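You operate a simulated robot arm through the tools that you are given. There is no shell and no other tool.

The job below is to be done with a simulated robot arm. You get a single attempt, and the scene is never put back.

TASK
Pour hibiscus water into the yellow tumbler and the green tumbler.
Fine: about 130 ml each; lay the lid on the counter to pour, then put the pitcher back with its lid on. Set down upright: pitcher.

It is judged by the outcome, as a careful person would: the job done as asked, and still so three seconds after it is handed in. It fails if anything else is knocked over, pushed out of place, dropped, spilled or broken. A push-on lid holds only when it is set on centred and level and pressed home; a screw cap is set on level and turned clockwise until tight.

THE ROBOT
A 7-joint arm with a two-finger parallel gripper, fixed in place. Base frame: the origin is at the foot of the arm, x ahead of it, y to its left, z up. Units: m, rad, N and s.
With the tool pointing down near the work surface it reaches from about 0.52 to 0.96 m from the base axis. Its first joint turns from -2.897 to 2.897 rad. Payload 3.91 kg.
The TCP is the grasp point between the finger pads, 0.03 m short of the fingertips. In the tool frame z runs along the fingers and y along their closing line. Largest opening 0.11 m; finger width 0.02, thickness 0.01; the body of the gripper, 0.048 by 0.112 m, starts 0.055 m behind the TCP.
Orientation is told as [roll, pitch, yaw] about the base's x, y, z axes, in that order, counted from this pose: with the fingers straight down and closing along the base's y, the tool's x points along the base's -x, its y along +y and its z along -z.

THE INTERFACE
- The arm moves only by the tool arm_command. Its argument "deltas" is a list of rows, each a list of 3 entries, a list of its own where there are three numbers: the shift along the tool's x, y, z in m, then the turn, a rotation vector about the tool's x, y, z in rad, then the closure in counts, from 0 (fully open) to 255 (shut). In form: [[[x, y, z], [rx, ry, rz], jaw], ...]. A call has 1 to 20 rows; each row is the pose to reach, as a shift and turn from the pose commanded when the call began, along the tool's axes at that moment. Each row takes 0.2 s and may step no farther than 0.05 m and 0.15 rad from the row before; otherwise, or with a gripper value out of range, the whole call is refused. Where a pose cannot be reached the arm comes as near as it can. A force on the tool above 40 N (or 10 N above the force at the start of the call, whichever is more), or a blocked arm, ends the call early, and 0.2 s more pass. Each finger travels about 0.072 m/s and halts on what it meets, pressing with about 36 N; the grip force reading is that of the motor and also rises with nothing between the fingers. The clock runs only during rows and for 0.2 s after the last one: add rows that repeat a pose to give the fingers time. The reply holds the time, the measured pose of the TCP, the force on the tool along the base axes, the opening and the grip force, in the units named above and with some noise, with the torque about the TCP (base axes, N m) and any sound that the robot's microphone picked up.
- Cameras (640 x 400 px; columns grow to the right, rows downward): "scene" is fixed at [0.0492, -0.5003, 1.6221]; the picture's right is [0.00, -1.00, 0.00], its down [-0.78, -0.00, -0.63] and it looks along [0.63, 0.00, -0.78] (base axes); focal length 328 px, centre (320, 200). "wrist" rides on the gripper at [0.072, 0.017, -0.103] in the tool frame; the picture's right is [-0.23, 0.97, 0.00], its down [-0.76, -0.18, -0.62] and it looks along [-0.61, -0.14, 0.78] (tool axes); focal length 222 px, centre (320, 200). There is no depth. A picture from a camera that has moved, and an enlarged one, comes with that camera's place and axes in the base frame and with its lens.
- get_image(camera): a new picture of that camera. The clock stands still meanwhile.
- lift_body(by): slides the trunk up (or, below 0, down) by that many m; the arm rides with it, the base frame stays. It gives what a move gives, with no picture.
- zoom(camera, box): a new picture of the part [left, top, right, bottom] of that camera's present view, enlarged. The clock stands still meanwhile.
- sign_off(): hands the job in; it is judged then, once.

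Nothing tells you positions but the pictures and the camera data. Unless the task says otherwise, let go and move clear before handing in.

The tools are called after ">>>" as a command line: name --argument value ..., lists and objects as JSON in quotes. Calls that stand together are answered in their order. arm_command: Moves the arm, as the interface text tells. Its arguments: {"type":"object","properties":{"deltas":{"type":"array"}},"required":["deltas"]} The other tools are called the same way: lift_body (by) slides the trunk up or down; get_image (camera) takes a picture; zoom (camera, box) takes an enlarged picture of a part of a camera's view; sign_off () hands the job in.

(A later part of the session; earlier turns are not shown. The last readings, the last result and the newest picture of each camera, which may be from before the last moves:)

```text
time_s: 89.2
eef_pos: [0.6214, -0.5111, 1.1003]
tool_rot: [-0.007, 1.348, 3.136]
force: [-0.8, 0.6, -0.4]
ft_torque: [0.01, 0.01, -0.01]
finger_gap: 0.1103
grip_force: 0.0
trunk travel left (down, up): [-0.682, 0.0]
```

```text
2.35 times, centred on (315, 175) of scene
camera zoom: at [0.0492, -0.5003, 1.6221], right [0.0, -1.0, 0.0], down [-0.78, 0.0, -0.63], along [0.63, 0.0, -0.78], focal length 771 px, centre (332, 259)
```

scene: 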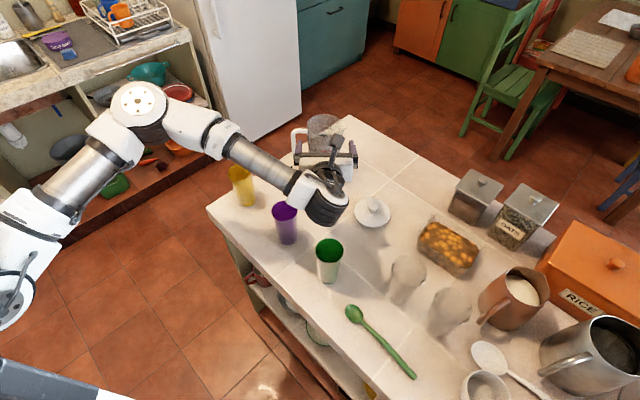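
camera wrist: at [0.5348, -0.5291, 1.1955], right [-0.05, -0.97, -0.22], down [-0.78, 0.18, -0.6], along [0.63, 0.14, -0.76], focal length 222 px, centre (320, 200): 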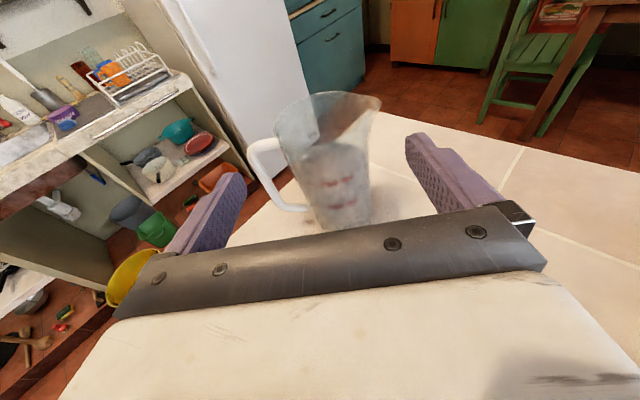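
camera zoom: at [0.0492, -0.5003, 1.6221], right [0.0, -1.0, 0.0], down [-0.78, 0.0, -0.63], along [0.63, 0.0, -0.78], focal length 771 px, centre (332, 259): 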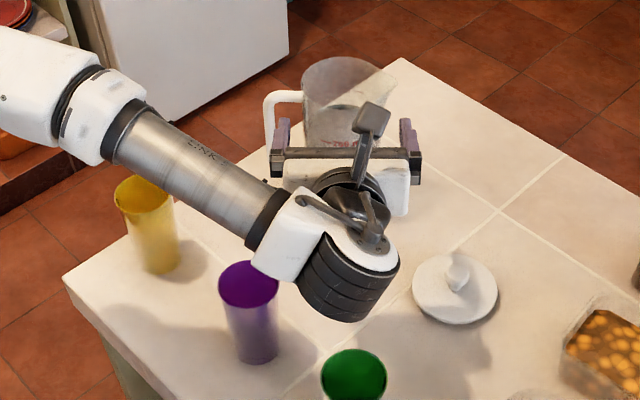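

The pitcher is well centred on the tool (axis y≈-0.511) and the forearm is clear of the purple tumbler. I'll descend to grasp height behind the pitcher.

>>> arm_command --deltas '[[[-0.026, 0, 0.006], [0, 0, 0], 0], [[-0.052, 0, 0.012], [0, 0, 0], 0], [[-0.0761, 0, 0.017], [0, 0, 0], 0], [[-0.0761, 0, 0.017], [0, 0, 0], 0]]'

>>> zoom --camera "scene" --box '[230, 90, 400, 260]'

>>> get_image --camera "wrist"

```text
time_s: 90.2
eef_pos: [0.6207, -0.5087, 1.0225]
tool_rot: [-0.007, 1.347, 3.136]
force: [-0.3, -0.2, -0.2]
ft_torque: [-0.01, 0.04, -0.04]
finger_gap: 0.11
grip_force: 0.0
trunk travel left (down, up): [-0.682, 0.0]
```

```text
2.35 times, centred on (315, 175) of scene
camera zoom: at [0.0492, -0.5003, 1.6221], right [0.0, -1.0, 0.0], down [-0.78, 0.0, -0.63], along [0.63, 0.0, -0.78], focal length 771 px, centre (332, 259)
```

zoom: 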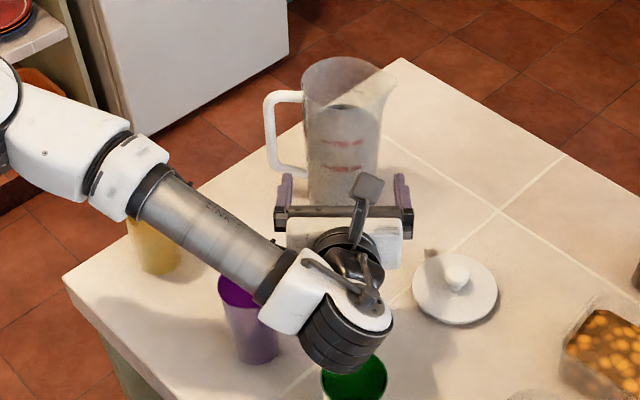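

```text
taken
camera wrist: at [0.5342, -0.5283, 1.1175], right [-0.05, -0.97, -0.22], down [-0.78, 0.18, -0.6], along [0.63, 0.14, -0.76], focal length 222 px, centre (320, 200)
```

wrist: 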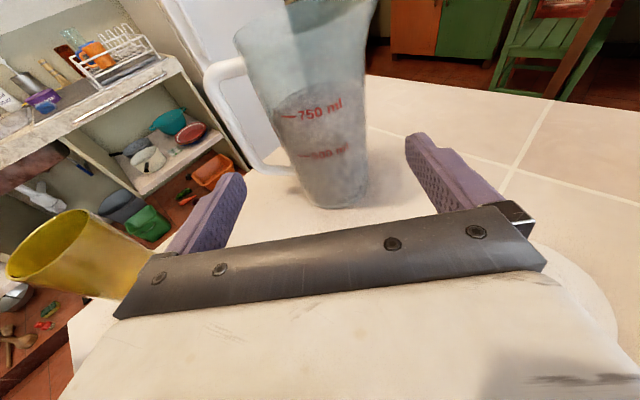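

I estimate the forearm rises steeply and clears purple. For extra margin I'll steepen the tool slope to about 21°, then advance along the finger direction.

>>> arm_command --deltas '[[[0.0135, 0.001, 0.0137], [0, -0.148, 0], 0], [[0.0135, 0.001, 0.0137], [0, -0.148, 0], 0]]'

>>> zoom --camera "scene" --box '[230, 90, 400, 260]'

>>> get_image --camera "wrist"

```text
time_s: 90.8
eef_pos: [0.636, -0.5109, 1.0317]
tool_rot: [-0.006, 1.197, 3.137]
force: [0.2, 0.8, 0.2]
ft_torque: [0.02, -0.02, -0.03]
finger_gap: 0.1099
grip_force: 0.0
trunk travel left (down, up): [-0.682, 0.0]
```

```text
2.35 times, centred on (315, 175) of scene
camera zoom: at [0.0492, -0.5003, 1.6221], right [0.0, -1.0, 0.0], down [-0.78, 0.0, -0.63], along [0.63, 0.0, -0.78], focal length 771 px, centre (332, 259)
```

zoom: 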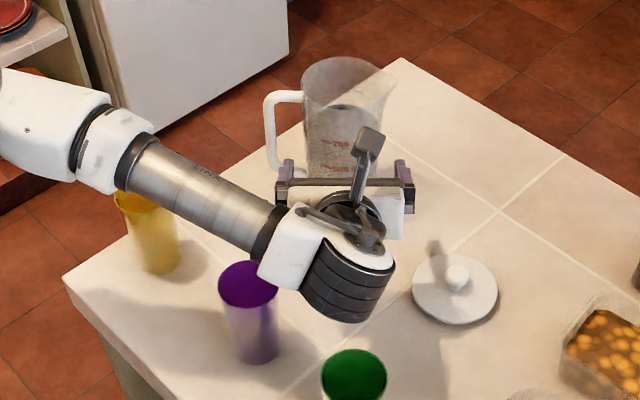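

```text
taken
camera wrist: at [0.5657, -0.5296, 1.1385], right [-0.08, -0.97, -0.21], down [-0.86, 0.18, -0.48], along [0.51, 0.14, -0.85], focal length 222 px, centre (320, 200)
```

wrist: 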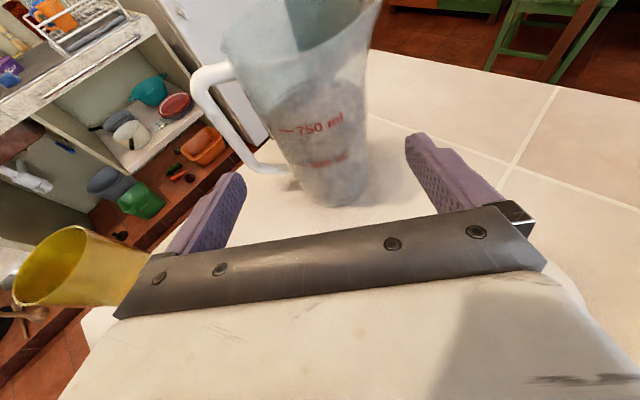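

>>> zoom --camera "wrist" --box '[180, 50, 300, 200]'

```text
2.67 times, centred on (240, 125) of wrist
camera zoom: at [0.5657, -0.5296, 1.1385], right [-0.08, -0.97, -0.21], down [-0.86, 0.18, -0.48], along [0.51, 0.14, -0.85], focal length 592 px, centre (533, 400)
```

zoom: 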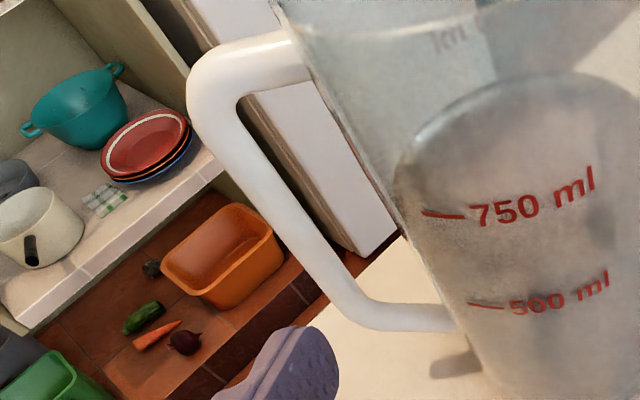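

The finger path fits the handle window. The pitcher is about 3 mm toward +y of the tool centre, so I'll correct that and advance.

>>> arm_command --deltas '[[[0, -0.003, 0], [0, 0, 0], 0], [[0, -0.003, 0.025], [0, 0, 0], 0], [[0, -0.003, 0.05], [0, 0, 0], 0], [[0, -0.003, 0.05], [0, 0, 0], 0]]'

>>> get_image --camera "wrist"

>>> zoom --camera "scene" --box '[230, 90, 400, 260]'

```text
time_s: 91.8
eef_pos: [0.6821, -0.5095, 1.0142]
tool_rot: [-0.005, 1.201, 3.138]
force: [-0.4, -1.0, 0.1]
ft_torque: [-0.01, 0.0, -0.02]
finger_gap: 0.1099
grip_force: 0.1
trunk travel left (down, up): [-0.682, 0.0]
```

```text
taken
camera wrist: at [0.6116, -0.5269, 1.1207], right [-0.08, -0.97, -0.21], down [-0.86, 0.18, -0.48], along [0.51, 0.14, -0.85], focal length 222 px, centre (320, 200)
```

wrist: 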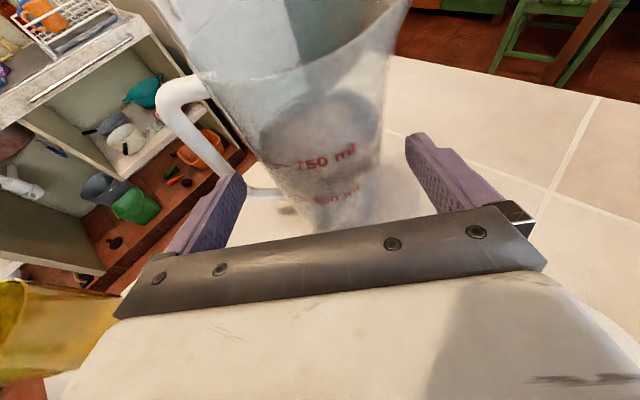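

```text
2.35 times, centred on (315, 175) of scene
camera zoom: at [0.0492, -0.5003, 1.6221], right [0.0, -1.0, 0.0], down [-0.78, 0.0, -0.63], along [0.63, 0.0, -0.78], focal length 771 px, centre (332, 259)
```

zoom: 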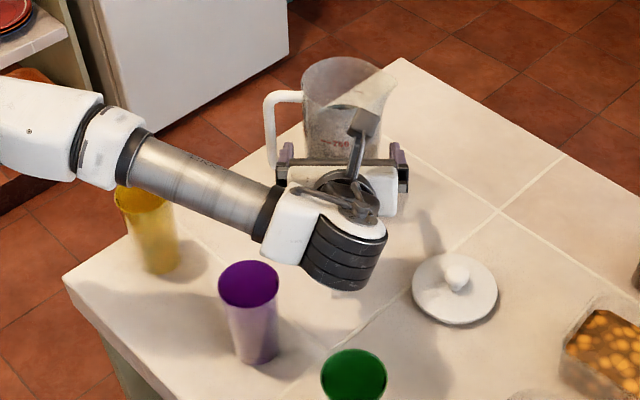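

>>> arm_command --deltas '[[[0, 0, 0.02], [0, 0, 0], 0], [[0, 0, 0.038], [0, 0, 0], 0], [[0, 0, 0.038], [0, 0, 0], 0]]'

>>> get_image --camera "wrist"

>>> zoom --camera "scene" --box '[230, 90, 400, 260]'

```text
time_s: 92.6
eef_pos: [0.7173, -0.5074, 1.0024]
tool_rot: [-0.004, 1.199, 3.137]
force: [-0.1, -0.6, -0.1]
ft_torque: [0.0, 0.01, -0.01]
finger_gap: 0.11
grip_force: 0.1
trunk travel left (down, up): [-0.682, 0.0]
```

```text
taken
camera wrist: at [0.6474, -0.5265, 1.1071], right [-0.08, -0.97, -0.21], down [-0.86, 0.18, -0.48], along [0.51, 0.14, -0.85], focal length 222 px, centre (320, 200)
```

wrist: 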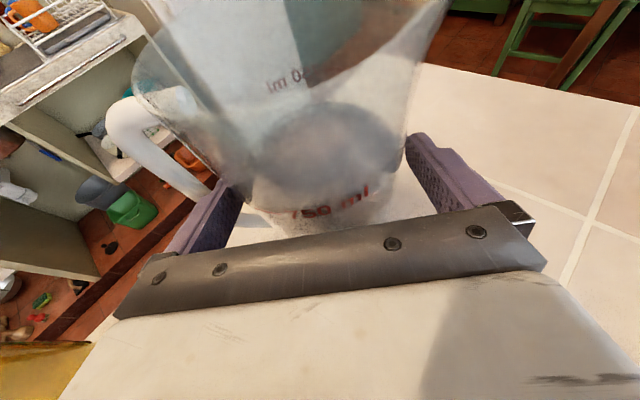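

```text
2.35 times, centred on (315, 175) of scene
camera zoom: at [0.0492, -0.5003, 1.6221], right [0.0, -1.0, 0.0], down [-0.78, 0.0, -0.63], along [0.63, 0.0, -0.78], focal length 771 px, centre (332, 259)
```

zoom: 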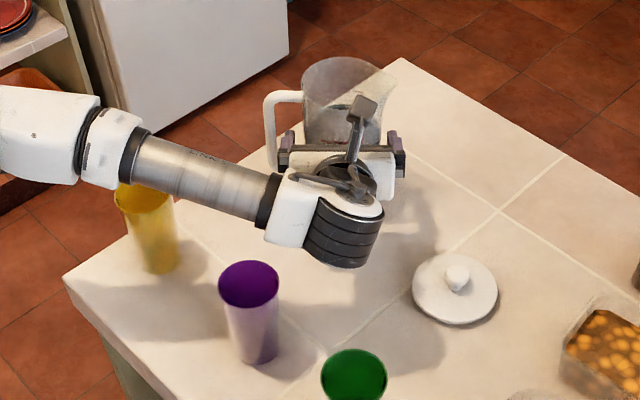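

The fingers straddle the body with one through the handle. I'll close.

>>> arm_command --deltas '[[[0, 0, 0], [0, 0, 0], 20], [[0, 0, 0], [0, 0, 0], 40], [[0, 0, 0], [0, 0, 0], 70], [[0, 0, 0], [0, 0, 0], 120], [[0, 0, 0], [0, 0, 0], 255], [[0, 0, 0], [0, 0, 0], 255], [[0, 0, 0], [0, 0, 0], 255]]'

>>> get_image --camera "wrist"

>>> zoom --camera "scene" --box '[280, 100, 370, 190]'

```text
time_s: 94.2
eef_pos: [0.7175, -0.5089, 1.0017]
tool_rot: [-0.005, 1.203, 3.138]
force: [-0.1, -4.1, 3.3]
ft_torque: [-0.1, -0.02, -0.05]
finger_gap: 0.0911
grip_force: 35.8
trunk travel left (down, up): [-0.682, 0.0]
```

```text
taken
camera wrist: at [0.6469, -0.5268, 1.1074], right [-0.08, -0.97, -0.21], down [-0.86, 0.18, -0.48], along [0.51, 0.14, -0.85], focal length 222 px, centre (320, 200)
```

wrist: 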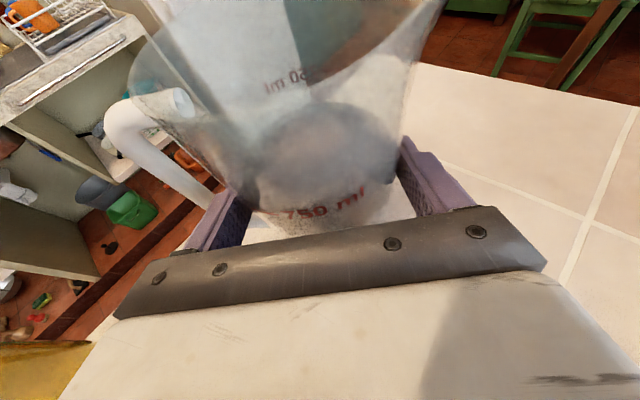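

```text
4.44 times, centred on (325, 145) of scene
camera zoom: at [0.0492, -0.5003, 1.6221], right [0.0, -1.0, 0.0], down [-0.78, 0.0, -0.63], along [0.63, 0.0, -0.78], focal length 1456 px, centre (298, 444)
```

zoom: 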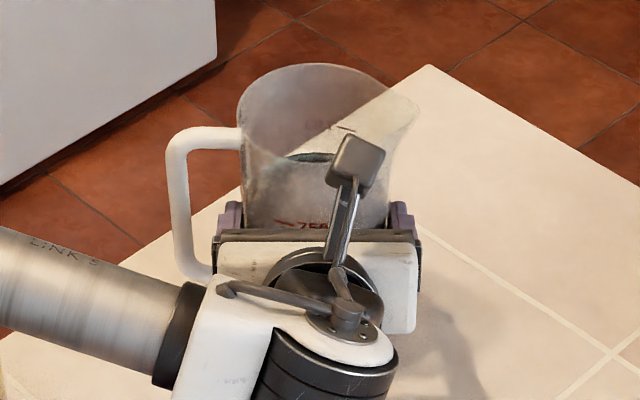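

The pitcher is gripped (gap 0.091). I'll lift gently and check weight and grip.

>>> arm_command --deltas '[[[0.0028, 0, -0.0011], [0, 0, 0], 255], [[0.0075, 0, -0.0029], [0, 0, 0], 255], [[0.014, 0, -0.0054], [0, 0, 0], 255], [[0.0186, 0, -0.0072], [0, 0, 0], 255], [[0.0186, 0, -0.0072], [0, 0, 0], 255]]'

>>> get_image --camera "wrist"

>>> zoom --camera "scene" --box '[280, 90, 370, 190]'

```text
time_s: 95.4
eef_pos: [0.7182, -0.509, 1.0209]
tool_rot: [-0.007, 1.199, 3.137]
force: [0.1, 0.9, -7.5]
ft_torque: [-0.09, 0.14, 0.0]
finger_gap: 0.0908
grip_force: 35.8
trunk travel left (down, up): [-0.682, 0.0]
```

```text
taken
camera wrist: at [0.6479, -0.5269, 1.127], right [-0.08, -0.97, -0.21], down [-0.86, 0.18, -0.48], along [0.51, 0.14, -0.85], focal length 222 px, centre (320, 200)
```

wrist: 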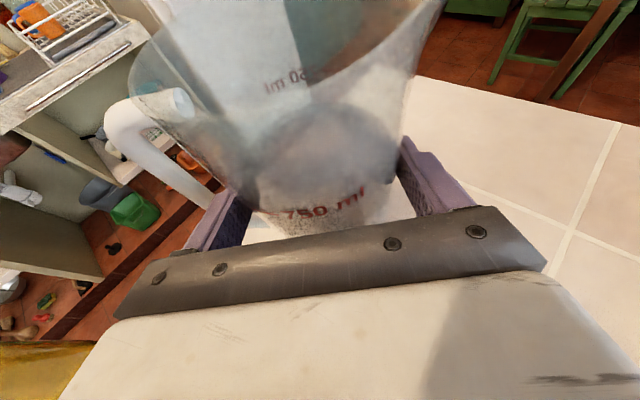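

```text
4.00 times, centred on (325, 140) of scene
camera zoom: at [0.0492, -0.5003, 1.6221], right [0.0, -1.0, 0.0], down [-0.78, 0.0, -0.63], along [0.63, 0.0, -0.78], focal length 1310 px, centre (300, 440)
```

zoom: 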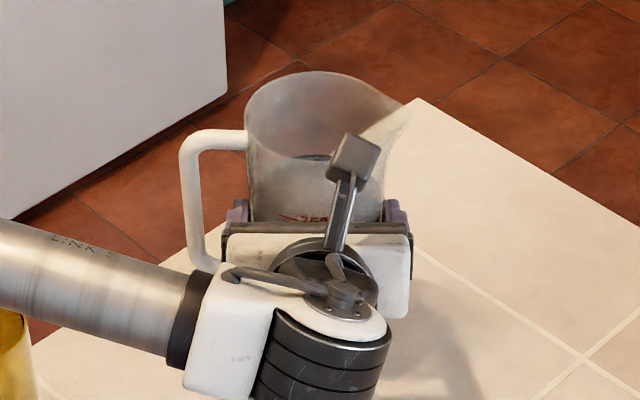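

>>> arm_command --deltas '[[[0, 0, 0], [0, 0, 0], 255]]'

>>> arm_command --deltas '[[[0, 0, 0], [0, 0, 0], 255]]'

>>> arm_command --deltas '[[[0, 0, 0], [0, 0, 0], 255]]'

>>> arm_command --deltas '[[[0, 0, 0], [0, 0, 0], 255]]'

>>> zoom --camera "wrist" --box '[200, 60, 440, 240]'

```text
time_s: 95.8
eef_pos: [0.7188, -0.5084, 1.0197]
tool_rot: [-0.008, 1.199, 3.137]
force: [0.2, 0.8, -7.3]
ft_torque: [-0.09, 0.15, -0.02]
finger_gap: 0.0912
grip_force: 36.3
trunk travel left (down, up): [-0.682, 0.0]
```

```text
time_s: 96.2
eef_pos: [0.719, -0.5078, 1.0215]
tool_rot: [-0.006, 1.199, 3.137]
force: [1.3, -0.1, -7.5]
ft_torque: [-0.04, 0.12, 0.04]
finger_gap: 0.0909
grip_force: 36.1
trunk travel left (down, up): [-0.682, 0.0]
```

```text
time_s: 96.6
eef_pos: [0.7188, -0.5089, 1.02]
tool_rot: [-0.007, 1.2, 3.136]
force: [0.3, 0.1, -8.1]
ft_torque: [-0.11, 0.14, 0.0]
finger_gap: 0.0911
grip_force: 35.9
trunk travel left (down, up): [-0.682, 0.0]
```

```text
time_s: 97.0
eef_pos: [0.7191, -0.5082, 1.0211]
tool_rot: [-0.008, 1.198, 3.136]
force: [-0.5, 0.2, -8.6]
ft_torque: [-0.08, 0.12, 0.0]
finger_gap: 0.091
grip_force: 36.3
trunk travel left (down, up): [-0.682, 0.0]
```

```text
2.22 times, centred on (320, 150) of wrist
camera zoom: at [0.6478, -0.527, 1.127], right [-0.08, -0.97, -0.21], down [-0.86, 0.18, -0.48], along [0.51, 0.14, -0.85], focal length 494 px, centre (320, 311)
```

zoom: 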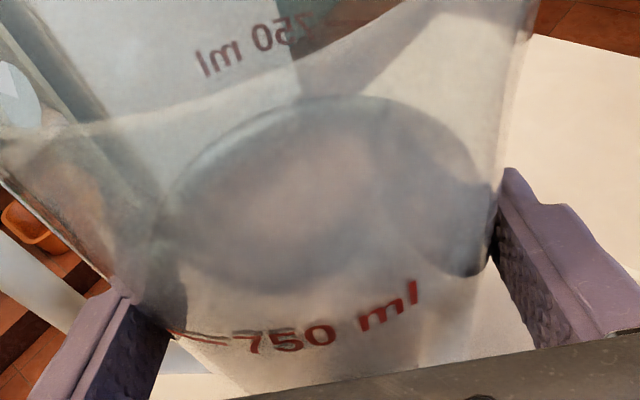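

Weight is about 7.8 N and the grip is steady. I'll raise the pitcher and carry it smoothly to the +y side of the yellow tumbler, yawing 30° on the way.

>>> arm_command --deltas '[[[0.01, 0, -0.0039], [0, 0, 0], 255], [[0.0279, 0, -0.0109], [0, 0, 0], 255], [[0.0466, 0, -0.0181], [0, 0, 0], 255], [[0.0652, 0, -0.0253], [0, 0, 0], 255], [[0.0838, 0, -0.0326], [0, 0, 0], 255], [[0.0979, 0, -0.038], [0, 0, 0], 255], [[0.1025, 0, -0.0398], [0, 0, 0], 255], [[0.1025, 0, -0.0398], [0, 0, 0], 255]]'

>>> arm_command --deltas '[[[-0.0003, -0.01, -0.0007], [-0.013, 0, 0.005], 255], [[-0.001, -0.032, -0.0023], [-0.044, 0, 0.017], 255], [[-0.0017, -0.06, -0.0044], [-0.082, 0, 0.0317], 255], [[-0.0025, -0.09, -0.0066], [-0.122, 0, 0.0475], 255], [[-0.0034, -0.12, -0.0087], [-0.163, 0, 0.0633], 255], [[-0.0042, -0.15, -0.0109], [-0.204, 0, 0.0792], 255], [[-0.0051, -0.18, -0.0131], [-0.245, 0, 0.095], 255], [[-0.0059, -0.21, -0.0153], [-0.286, 0, 0.111], 255], [[-0.0068, -0.24, -0.0175], [-0.327, 0, 0.127], 255], [[-0.0076, -0.27, -0.0197], [-0.368, 0, 0.143], 255], [[-0.0085, -0.3, -0.0219], [-0.409, 0, 0.159], 255], [[-0.0093, -0.33, -0.0241], [-0.45, 0, 0.175], 255], [[-0.01, -0.352, -0.0257], [-0.48, 0, 0.186], 255], [[-0.0101, -0.358, -0.0261], [-0.488, 0, 0.1895], 255], [[-0.0101, -0.358, -0.0261], [-0.488, 0, 0.1895], 255]]'

>>> get_image --camera "scene"

>>> get_image --camera "wrist"

```text
time_s: 98.8
eef_pos: [0.7186, -0.5083, 1.1304]
tool_rot: [-0.005, 1.2, 3.135]
force: [0.0, -0.8, -8.1]
ft_torque: [-0.07, 0.14, 0.0]
finger_gap: 0.0911
grip_force: 36.2
trunk travel left (down, up): [-0.682, 0.0]
```

```text
time_s: 102.0
eef_pos: [0.6904, -0.1491, 1.1308]
tool_rot: [-0.002, 1.199, 2.616]
force: [-1.0, -0.1, -8.2]
ft_torque: [-0.03, 0.2, 0.01]
finger_gap: 0.091
grip_force: 36.2
trunk travel left (down, up): [-0.682, 0.0]
```

```text
taken
```

scene: 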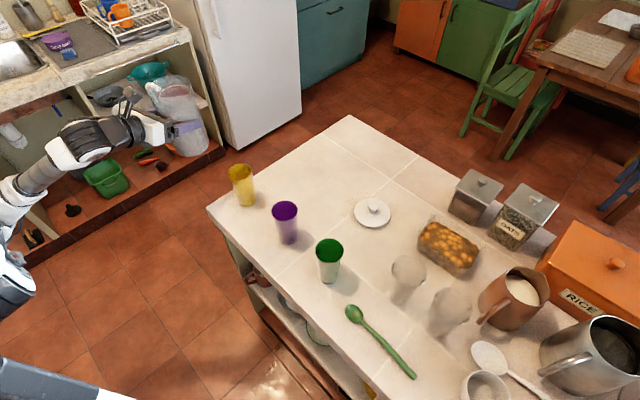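

```text
taken
camera wrist: at [0.6207, -0.1308, 1.2377], right [-0.56, -0.8, -0.21], down [-0.65, 0.58, -0.48], along [0.51, -0.13, -0.85], focal length 222 px, centre (320, 200)
```

wrist: 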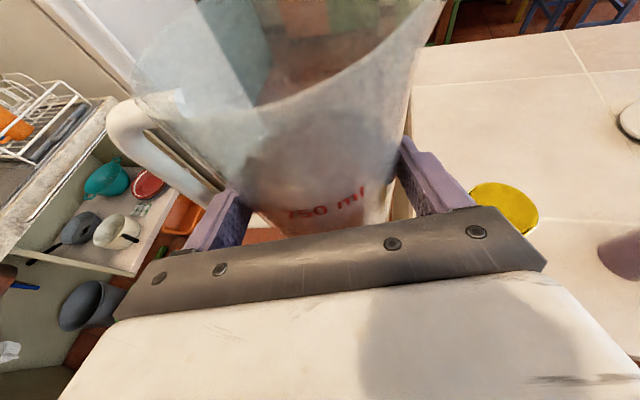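

Carried fine. I'll measure the tumblers precisely while the view is clear.

>>> zoom --camera "scene" --box '[210, 145, 270, 225]'

>>> zoom --camera "wrist" --box '[440, 160, 560, 260]'

>>> zoom --camera "scene" --box '[290, 220, 370, 300]'

>>> zoom --camera "scene" --box '[80, 60, 230, 180]'

```text
5.00 times, centred on (240, 185) of scene
camera zoom: at [0.0492, -0.5003, 1.6221], right [0.0, -1.0, 0.0], down [-0.78, 0.0, -0.63], along [0.63, 0.0, -0.78], focal length 1638 px, centre (720, 275)
```

zoom: 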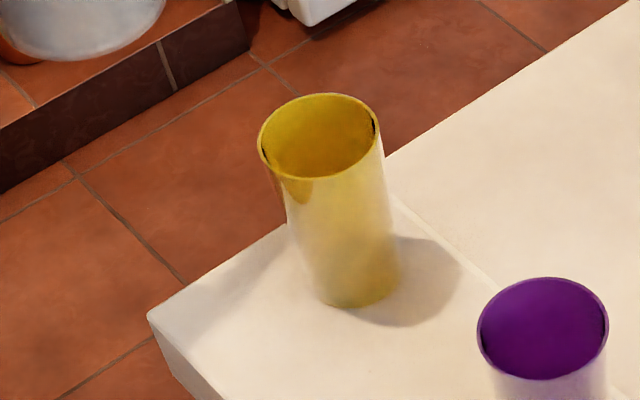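

```text
4.00 times, centred on (500, 210) of wrist
camera zoom: at [0.6207, -0.1308, 1.2377], right [-0.56, -0.8, -0.21], down [-0.65, 0.58, -0.48], along [0.51, -0.13, -0.85], focal length 888 px, centre (-400, 160)
```

zoom: 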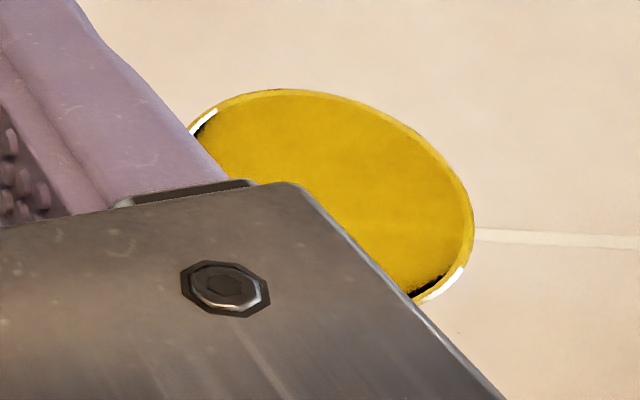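

```text
5.00 times, centred on (330, 260) of scene
camera zoom: at [0.0492, -0.5003, 1.6221], right [0.0, -1.0, 0.0], down [-0.78, 0.0, -0.63], along [0.63, 0.0, -0.78], focal length 1638 px, centre (270, -100)
```

zoom: 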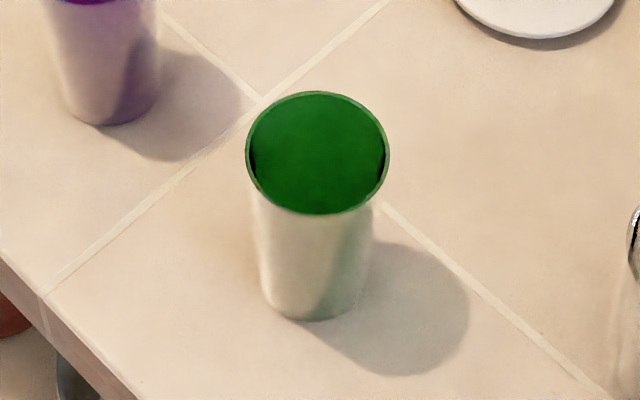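

```text
3.33 times, centred on (155, 120) of scene
camera zoom: at [0.0492, -0.5003, 1.6221], right [0.0, -1.0, 0.0], down [-0.78, 0.0, -0.63], along [0.63, 0.0, -0.78], focal length 1092 px, centre (870, 467)
```

zoom: 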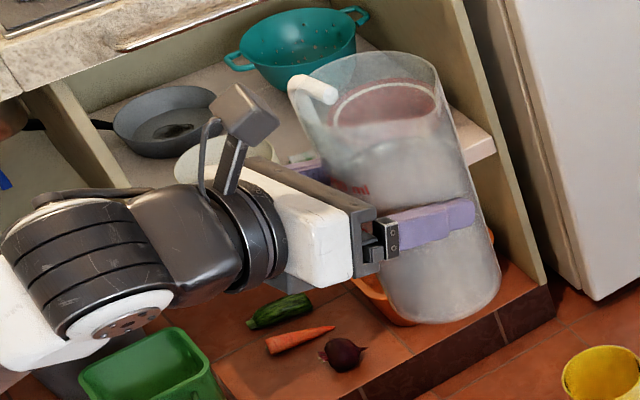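

Yellow is at ≈(0.627,-0.2955) and green at ≈(0.397,-0.520). I'll move to the yellow pour position and begin tilting, short of the pour angle.

>>> arm_command --deltas '[[[-0.0078, 0.009, 0.0034], [0, 0, 0], 255], [[-0.0233, 0.0268, 0.0101], [0, 0, 0], 255], [[-0.0388, 0.0446, 0.0168], [0, 0, 0], 255], [[-0.0466, 0.0535, 0.0202], [0, 0, 0], 255], [[-0.0466, 0.0535, 0.0202], [0, 0, 0], 255]]'

>>> arm_command --deltas '[[[0, 0, 0], [0.0182, 0, 0.0466], 255], [[0, 0, 0], [0.0508, 0, 0.1305], 255], [[0, 0, 0], [0.0835, 0, 0.2144], 255], [[0, 0, 0], [0.1162, 0, 0.2982], 255], [[0, 0, 0], [0.1488, 0, 0.3821], 255], [[0, 0, 0], [0.1815, 0, 0.466], 255], [[0, 0, 0], [0.2178, 0, 0.5592], 255], [[0, 0, 0], [0.2178, 0, 0.5592], 255]]'

>>> get_image --camera "scene"

>>> zoom --camera "scene" --box '[140, 80, 280, 220]'

>>> get_image --camera "wrist"

```text
time_s: 103.2
eef_pos: [0.6663, -0.1976, 1.0809]
tool_rot: [-0.004, 1.198, 2.617]
force: [-1.0, 1.3, -7.4]
ft_torque: [0.0, 0.21, 0.0]
finger_gap: 0.0912
grip_force: 36.1
trunk travel left (down, up): [-0.682, 0.0]
```

```text
time_s: 105.0
eef_pos: [0.6645, -0.1976, 1.0797]
tool_rot: [-1.083, 0.874, 1.654]
force: [1.0, -0.4, -8.3]
ft_torque: [-0.1, 0.19, 0.03]
finger_gap: 0.0909
grip_force: 36.1
trunk travel left (down, up): [-0.682, 0.0]
```

```text
taken
```

scene: 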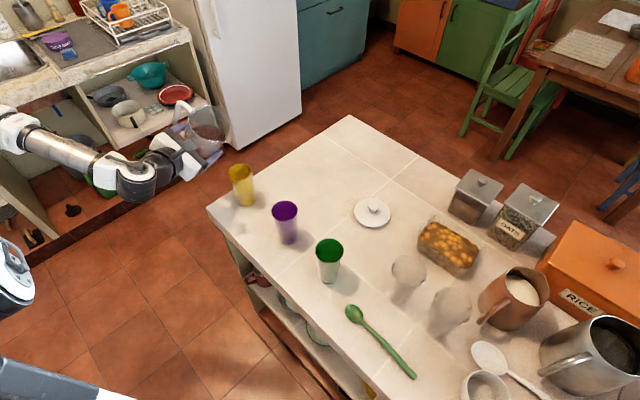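

```text
2.86 times, centred on (210, 150) of scene
camera zoom: at [0.0492, -0.5003, 1.6221], right [0.0, -1.0, 0.0], down [-0.78, 0.0, -0.63], along [0.63, 0.0, -0.78], focal length 936 px, centre (634, 343)
```

zoom: 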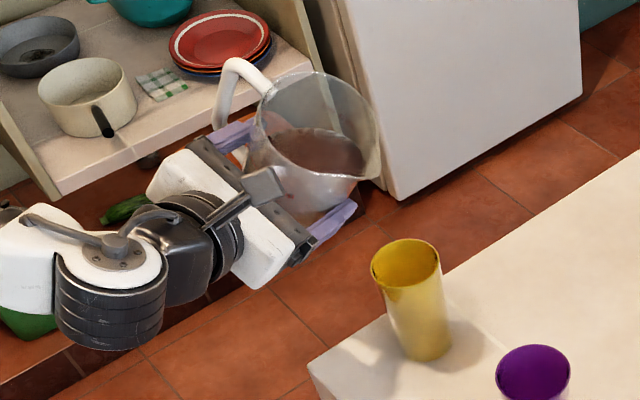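

```text
taken
camera wrist: at [0.5673, -0.2279, 1.1589], right [-0.41, -0.55, -0.73], down [-0.53, 0.79, -0.3], along [0.74, 0.27, -0.62], focal length 222 px, centre (320, 200)
```

wrist: 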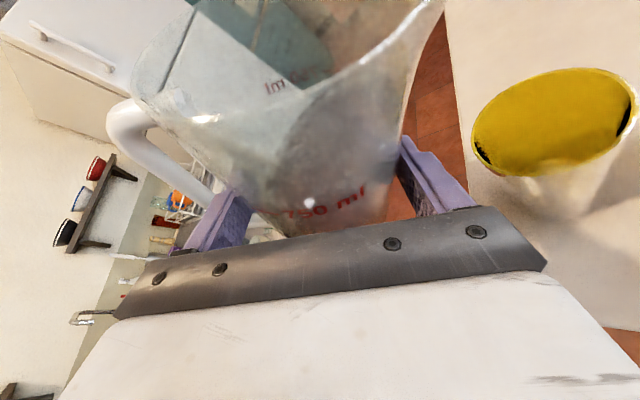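

The lip lines up just short of the tumbler's centre, as planned. I'll tilt further in small steps.

>>> arm_command --deltas '[[[0, 0, 0], [0.0272, 0, 0.07], 255], [[0, 0, 0], [0.0545, 0, 0.14], 255], [[0, 0, 0], [0.0545, 0, 0.14], 255]]'

>>> zoom --camera "scene" --box '[140, 80, 280, 220]'

```text
time_s: 105.8
eef_pos: [0.6647, -0.1973, 1.0815]
tool_rot: [-1.2, 0.745, 1.569]
force: [0.3, 0.2, -8.2]
ft_torque: [-0.07, 0.22, 0.04]
finger_gap: 0.0909
grip_force: 35.8
trunk travel left (down, up): [-0.682, 0.0]
```

```text
2.86 times, centred on (210, 150) of scene
camera zoom: at [0.0492, -0.5003, 1.6221], right [0.0, -1.0, 0.0], down [-0.78, 0.0, -0.63], along [0.63, 0.0, -0.78], focal length 936 px, centre (634, 343)
```

zoom: 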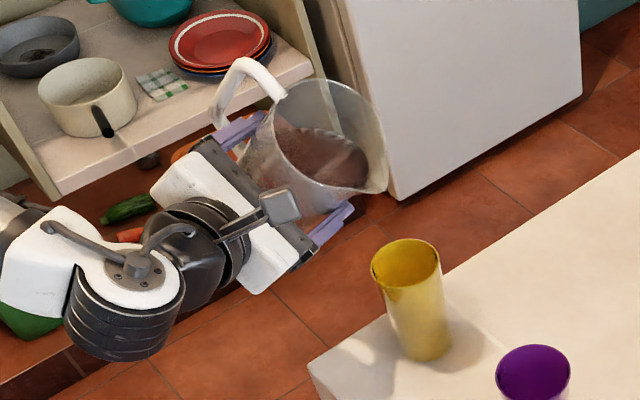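

>>> arm_command --deltas '[[[0, 0, 0], [0.0182, 0, 0.0466], 255], [[0, 0, 0], [0.0363, 0, 0.0932], 255], [[0, 0, 0], [0.0363, 0, 0.0932], 255]]'

>>> zoom --camera "scene" --box '[140, 80, 280, 220]'

>>> get_image --camera "wrist"

```text
time_s: 106.6
eef_pos: [0.6651, -0.1971, 1.0805]
tool_rot: [-1.261, 0.658, 1.526]
force: [0.2, 0.3, -7.7]
ft_torque: [-0.09, 0.22, 0.01]
finger_gap: 0.0909
grip_force: 35.9
trunk travel left (down, up): [-0.682, 0.0]
```

```text
2.86 times, centred on (210, 150) of scene
camera zoom: at [0.0492, -0.5003, 1.6221], right [0.0, -1.0, 0.0], down [-0.78, 0.0, -0.63], along [0.63, 0.0, -0.78], focal length 936 px, centre (634, 343)
```

zoom: 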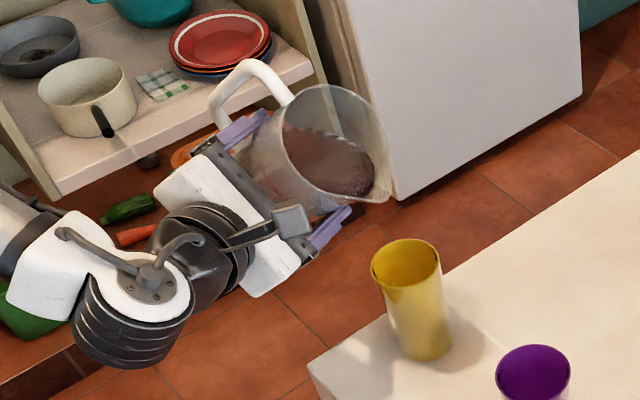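

```text
taken
camera wrist: at [0.559, -0.2423, 1.138], right [-0.31, -0.38, -0.87], down [-0.5, 0.84, -0.18], along [0.81, 0.38, -0.45], focal length 222 px, centre (320, 200)
```

wrist: 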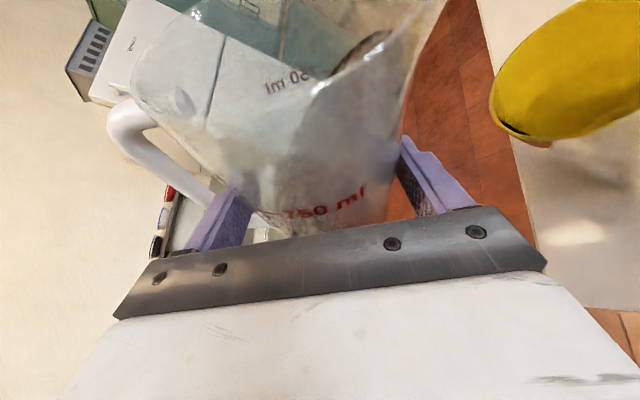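

>>> arm_command --deltas '[[[0, 0, 0], [0.0127, 0, 0.0326], 255], [[0, 0, 0], [0.0254, 0, 0.0652], 255], [[0, 0, 0], [0.0254, 0, 0.0652], 255]]'

>>> zoom --camera "scene" --box '[180, 100, 280, 220]'

```text
time_s: 107.4
eef_pos: [0.6652, -0.1984, 1.0807]
tool_rot: [-1.301, 0.597, 1.505]
force: [0.5, 0.5, -7.6]
ft_torque: [-0.09, 0.2, 0.0]
finger_gap: 0.0911
grip_force: 36.5
trunk travel left (down, up): [-0.682, 0.0]
```

```text
3.33 times, centred on (230, 160) of scene
camera zoom: at [0.0492, -0.5003, 1.6221], right [0.0, -1.0, 0.0], down [-0.78, 0.0, -0.63], along [0.63, 0.0, -0.78], focal length 1092 px, centre (620, 333)
```

zoom: 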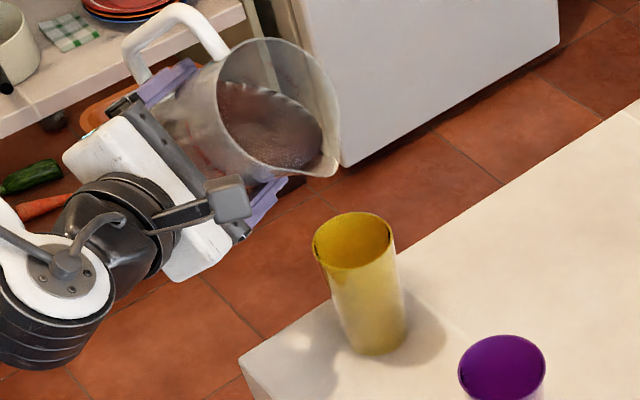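

>>> arm_command --deltas '[[[0, 0, 0], [0.0127, 0, 0.0326], 255], [[0, 0, 0], [0.0218, 0, 0.0559], 255], [[0, 0, 0], [0.0218, 0, 0.0559], 255]]'

>>> zoom --camera "scene" --box '[180, 100, 280, 220]'

```text
time_s: 108.2
eef_pos: [0.6666, -0.1988, 1.0801]
tool_rot: [-1.332, 0.543, 1.489]
force: [0.2, 0.6, -8.0]
ft_torque: [-0.08, 0.2, 0.03]
finger_gap: 0.0911
grip_force: 35.8
trunk travel left (down, up): [-0.682, 0.0]
```

```text
3.33 times, centred on (230, 160) of scene
camera zoom: at [0.0492, -0.5003, 1.6221], right [0.0, -1.0, 0.0], down [-0.78, 0.0, -0.63], along [0.63, 0.0, -0.78], focal length 1092 px, centre (620, 333)
```

zoom: 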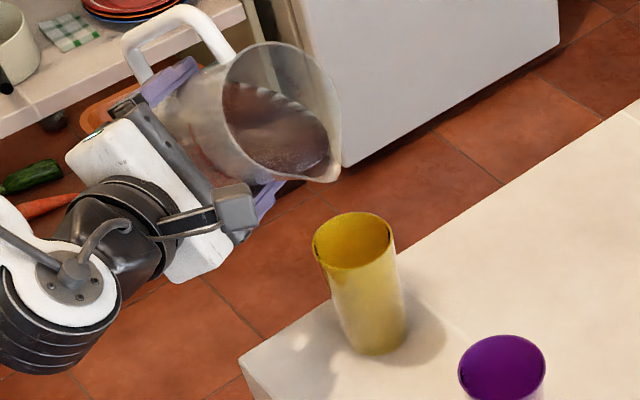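

>>> arm_command --deltas '[[[0, 0, 0], [0.0145, 0, 0.0373], 255], [[0, 0, 0], [0.0145, 0, 0.0373], 255]]'

>>> zoom --camera "scene" --box '[180, 100, 280, 220]'

```text
time_s: 108.8
eef_pos: [0.6649, -0.1975, 1.0808]
tool_rot: [-1.35, 0.507, 1.478]
force: [0.5, 0.2, -7.9]
ft_torque: [-0.09, 0.21, 0.01]
finger_gap: 0.0908
grip_force: 36.0
trunk travel left (down, up): [-0.682, 0.0]
```

```text
3.33 times, centred on (230, 160) of scene
camera zoom: at [0.0492, -0.5003, 1.6221], right [0.0, -1.0, 0.0], down [-0.78, 0.0, -0.63], along [0.63, 0.0, -0.78], focal length 1092 px, centre (620, 333)
```

zoom: 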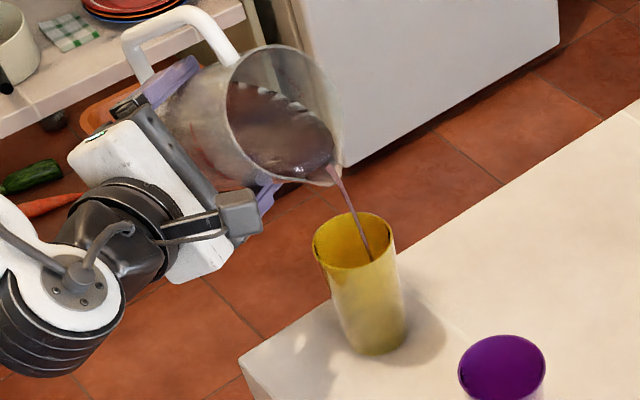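

It's flowing cleanly into the yellow tumbler. I'll hold and monitor.

>>> arm_command --deltas '[[[0, 0, 0], [0, 0, 0], 255], [[0, 0, 0], [0, 0, 0], 255]]'

>>> zoom --camera "scene" --box '[200, 120, 280, 220]'

```text
time_s: 109.4
eef_pos: [0.665, -0.1973, 1.0801]
tool_rot: [-1.351, 0.508, 1.481]
force: [0.9, 0.8, -8.0]
ft_torque: [-0.11, 0.23, 0.0]
finger_gap: 0.0911
grip_force: 35.8
trunk travel left (down, up): [-0.682, 0.0]
```

```text
4.00 times, centred on (240, 170) of scene
camera zoom: at [0.0492, -0.5003, 1.6221], right [0.0, -1.0, 0.0], down [-0.78, 0.0, -0.63], along [0.63, 0.0, -0.78], focal length 1310 px, centre (640, 320)
```

zoom: 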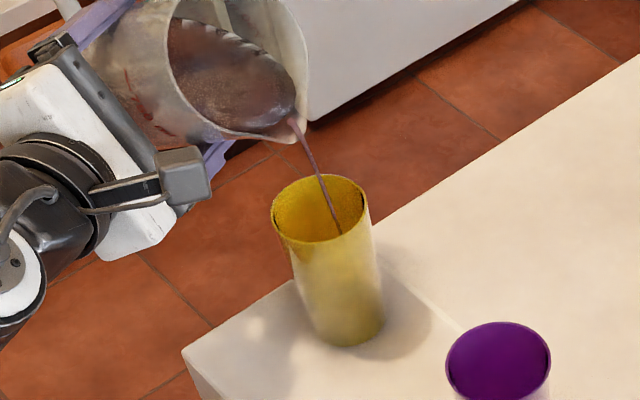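

>>> arm_command --deltas '[[[0, 0, 0], [0, 0, 0], 255], [[0, 0, 0], [0, 0, 0], 255], [[0, 0, 0], [0, 0, 0], 255], [[0, 0, 0], [0, 0, 0], 255], [[0, 0, 0], [0, 0, 0], 255]]'

>>> zoom --camera "scene" --box '[200, 120, 280, 220]'

```text
time_s: 110.6
eef_pos: [0.6647, -0.1983, 1.0796]
tool_rot: [-1.348, 0.506, 1.48]
force: [0.3, 0.3, -7.9]
ft_torque: [-0.08, 0.17, -0.02]
finger_gap: 0.091
grip_force: 35.8
trunk travel left (down, up): [-0.682, 0.0]
```

```text
4.00 times, centred on (240, 170) of scene
camera zoom: at [0.0492, -0.5003, 1.6221], right [0.0, -1.0, 0.0], down [-0.78, 0.0, -0.63], along [0.63, 0.0, -0.78], focal length 1310 px, centre (640, 320)
```

zoom: 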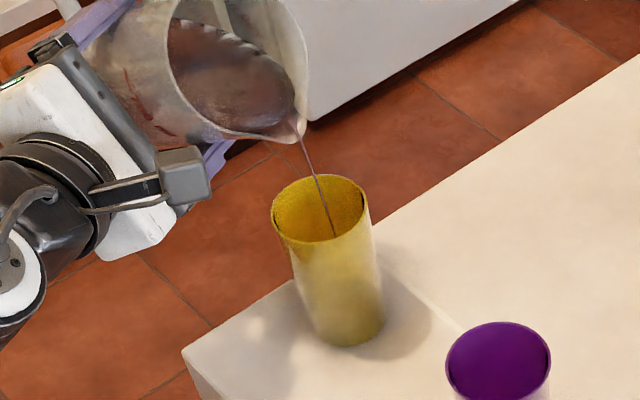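

>>> arm_command --deltas '[[[0, 0, 0], [0.0045, 0, 0.0117], 255], [[0, 0, 0], [0.0091, 0, 0.0233], 255], [[0, 0, 0], [0.0091, 0, 0.0233], 255]]'

>>> zoom --camera "scene" --box '[200, 120, 280, 220]'

>>> arm_command --deltas '[[[0, 0, 0], [0, 0, 0], 255], [[0, 0, 0], [0, 0, 0], 255], [[0, 0, 0], [0, 0, 0], 255], [[0, 0, 0], [0, 0, 0], 255], [[0, 0, 0], [0, 0, 0], 255]]'

>>> zoom --camera "scene" --box '[200, 120, 280, 220]'

```text
time_s: 111.4
eef_pos: [0.6661, -0.1977, 1.0796]
tool_rot: [-1.36, 0.483, 1.475]
force: [0.3, -0.5, -8.2]
ft_torque: [-0.11, 0.19, 0.04]
finger_gap: 0.0907
grip_force: 35.5
trunk travel left (down, up): [-0.682, 0.0]
```

```text
4.00 times, centred on (240, 170) of scene
camera zoom: at [0.0492, -0.5003, 1.6221], right [0.0, -1.0, 0.0], down [-0.78, 0.0, -0.63], along [0.63, 0.0, -0.78], focal length 1310 px, centre (640, 320)
```

zoom: 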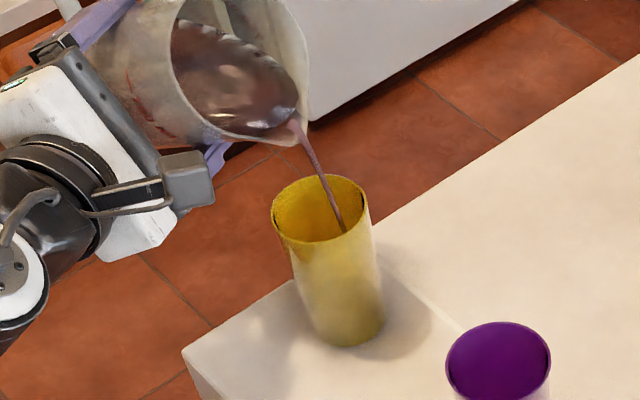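

```text
time_s: 112.6
eef_pos: [0.6642, -0.1985, 1.0814]
tool_rot: [-1.361, 0.484, 1.474]
force: [0.1, -0.4, -7.5]
ft_torque: [-0.11, 0.18, 0.01]
finger_gap: 0.0909
grip_force: 35.9
trunk travel left (down, up): [-0.682, 0.0]
```

```text
4.00 times, centred on (240, 170) of scene
camera zoom: at [0.0492, -0.5003, 1.6221], right [0.0, -1.0, 0.0], down [-0.78, 0.0, -0.63], along [0.63, 0.0, -0.78], focal length 1310 px, centre (640, 320)
```

zoom: 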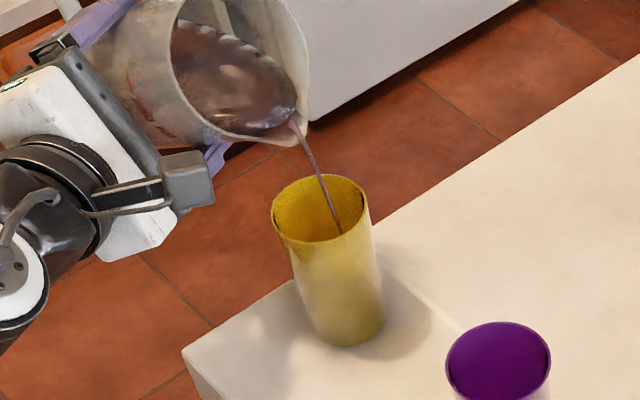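

>>> arm_command --deltas '[[[0, 0, 0], [0, 0, 0], 255], [[0, 0, 0], [0, 0, 0], 255], [[0, 0, 0], [0, 0, 0], 255], [[0, 0, 0], [0, 0, 0], 255], [[0, 0, 0], [0, 0, 0], 255]]'

>>> zoom --camera "scene" --box '[215, 130, 265, 210]'

>>> get_image --camera "wrist"

```text
time_s: 113.8
eef_pos: [0.6643, -0.1986, 1.0808]
tool_rot: [-1.358, 0.483, 1.475]
force: [0.5, 1.2, -8.0]
ft_torque: [-0.08, 0.18, -0.02]
finger_gap: 0.0913
grip_force: 35.9
trunk travel left (down, up): [-0.682, 0.0]
```

```text
5.00 times, centred on (240, 170) of scene
camera zoom: at [0.0492, -0.5003, 1.6221], right [0.0, -1.0, 0.0], down [-0.78, 0.0, -0.63], along [0.63, 0.0, -0.78], focal length 1638 px, centre (720, 350)
```

zoom: 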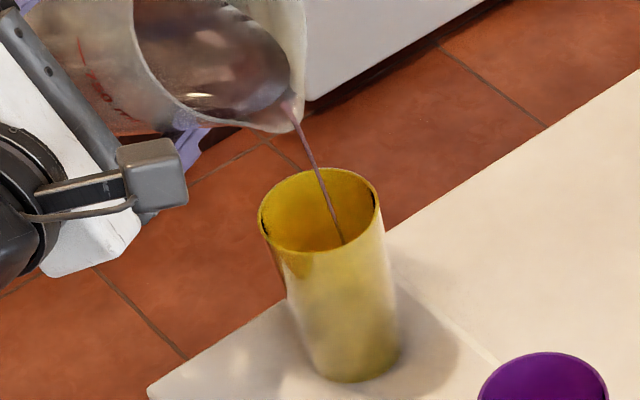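

```text
taken
camera wrist: at [0.5542, -0.2512, 1.1201], right [-0.23, -0.22, -0.95], down [-0.49, 0.87, -0.09], along [0.84, 0.45, -0.3], focal length 222 px, centre (320, 200)
```

wrist: 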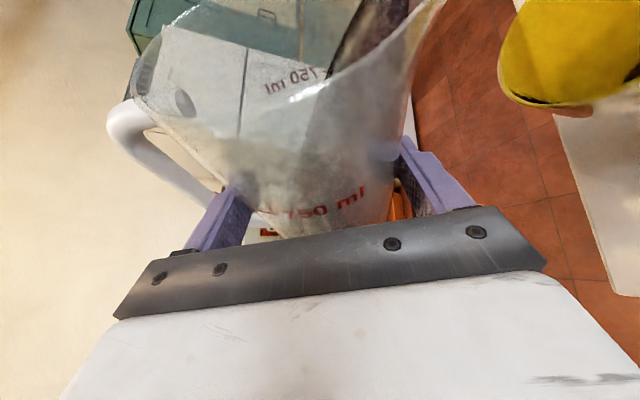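

>>> arm_command --deltas '[[[0, 0, 0], [0.0045, 0, 0.0117], 255], [[0, 0, 0], [0.0091, 0, 0.0233], 255], [[0, 0, 0], [0.0091, 0, 0.0233], 255], [[0, 0, 0], [0.0091, 0, 0.0233], 255], [[0, 0, 0], [0.0091, 0, 0.0233], 255], [[0, 0, 0], [0.0091, 0, 0.0233], 255]]'

>>> zoom --camera "scene" --box '[215, 130, 265, 210]'

>>> arm_command --deltas '[[[0, 0, 0], [0, 0, 0], 255], [[0, 0, 0], [0, 0, 0], 255], [[0, 0, 0], [0, 0, 0], 255], [[0, 0, 0], [0, 0, 0], 255], [[0, 0, 0], [0, 0, 0], 255]]'

>>> zoom --camera "scene" --box '[215, 130, 265, 210]'

```text
time_s: 115.2
eef_pos: [0.6638, -0.198, 1.0806]
tool_rot: [-1.37, 0.46, 1.471]
force: [0.3, -0.2, -6.6]
ft_torque: [-0.1, 0.19, 0.01]
finger_gap: 0.0913
grip_force: 35.9
trunk travel left (down, up): [-0.682, 0.0]
```

```text
5.00 times, centred on (240, 170) of scene
camera zoom: at [0.0492, -0.5003, 1.6221], right [0.0, -1.0, 0.0], down [-0.78, 0.0, -0.63], along [0.63, 0.0, -0.78], focal length 1638 px, centre (720, 350)
```

zoom: 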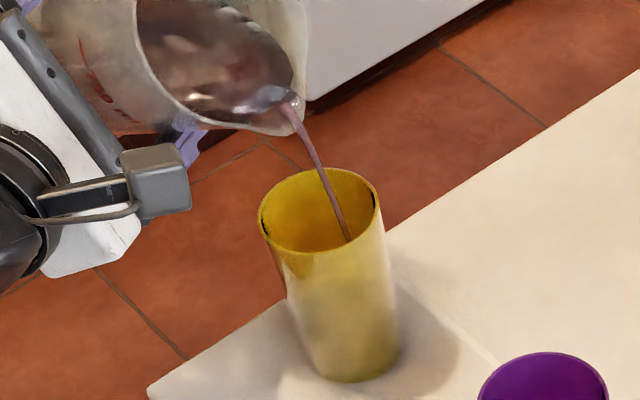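

```text
time_s: 116.4
eef_pos: [0.664, -0.199, 1.0818]
tool_rot: [-1.371, 0.461, 1.469]
force: [-0.4, 0.1, -6.8]
ft_torque: [-0.05, 0.23, -0.01]
finger_gap: 0.0912
grip_force: 36.0
trunk travel left (down, up): [-0.682, 0.0]
```

```text
5.00 times, centred on (240, 170) of scene
camera zoom: at [0.0492, -0.5003, 1.6221], right [0.0, -1.0, 0.0], down [-0.78, 0.0, -0.63], along [0.63, 0.0, -0.78], focal length 1638 px, centre (720, 350)
```

zoom: 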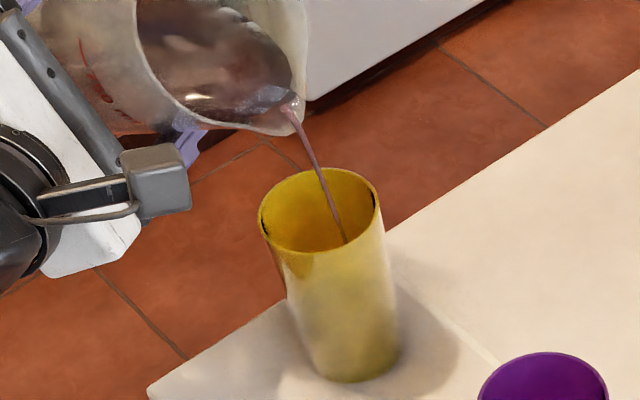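

>>> arm_command --deltas '[[[0, 0, 0], [0, 0, 0], 255]]'

>>> arm_command --deltas '[[[0, 0, 0], [0, 0, 0], 255]]'

>>> arm_command --deltas '[[[0, 0, 0], [0, 0, 0], 255]]'

>>> arm_command --deltas '[[[0, 0, 0], [0, 0, 0], 255]]'

>>> zoom --camera "scene" --box '[215, 130, 265, 210]'

```text
time_s: 116.8
eef_pos: [0.6646, -0.199, 1.0809]
tool_rot: [-1.371, 0.461, 1.471]
force: [-0.1, -0.1, -7.8]
ft_torque: [-0.1, 0.21, -0.01]
finger_gap: 0.0912
grip_force: 36.6
trunk travel left (down, up): [-0.682, 0.0]
```

```text
time_s: 117.2
eef_pos: [0.6649, -0.1986, 1.0815]
tool_rot: [-1.37, 0.459, 1.472]
force: [0.8, 0.1, -6.9]
ft_torque: [-0.1, 0.17, 0.04]
finger_gap: 0.0912
grip_force: 35.8
trunk travel left (down, up): [-0.682, 0.0]
```

```text
time_s: 117.6
eef_pos: [0.6649, -0.1988, 1.0802]
tool_rot: [-1.371, 0.462, 1.471]
force: [0.4, -0.1, -6.2]
ft_torque: [-0.06, 0.19, 0.0]
finger_gap: 0.0909
grip_force: 35.9
trunk travel left (down, up): [-0.682, 0.0]
```

```text
time_s: 118.0
eef_pos: [0.6651, -0.1985, 1.0808]
tool_rot: [-1.371, 0.46, 1.471]
force: [-0.1, -1.4, -6.5]
ft_torque: [-0.08, 0.21, 0.02]
finger_gap: 0.0911
grip_force: 36.4
trunk travel left (down, up): [-0.682, 0.0]
```

```text
5.00 times, centred on (240, 170) of scene
camera zoom: at [0.0492, -0.5003, 1.6221], right [0.0, -1.0, 0.0], down [-0.78, 0.0, -0.63], along [0.63, 0.0, -0.78], focal length 1638 px, centre (720, 350)
```

zoom: 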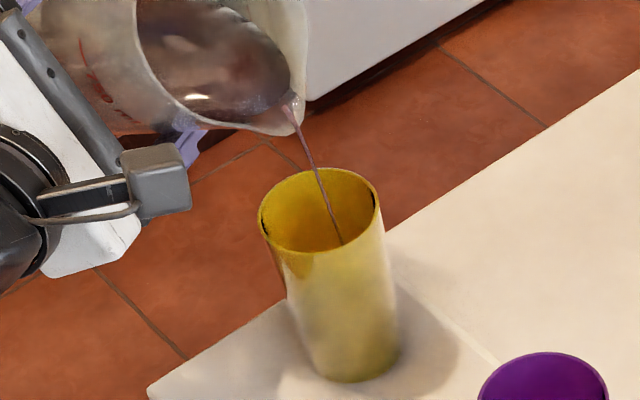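

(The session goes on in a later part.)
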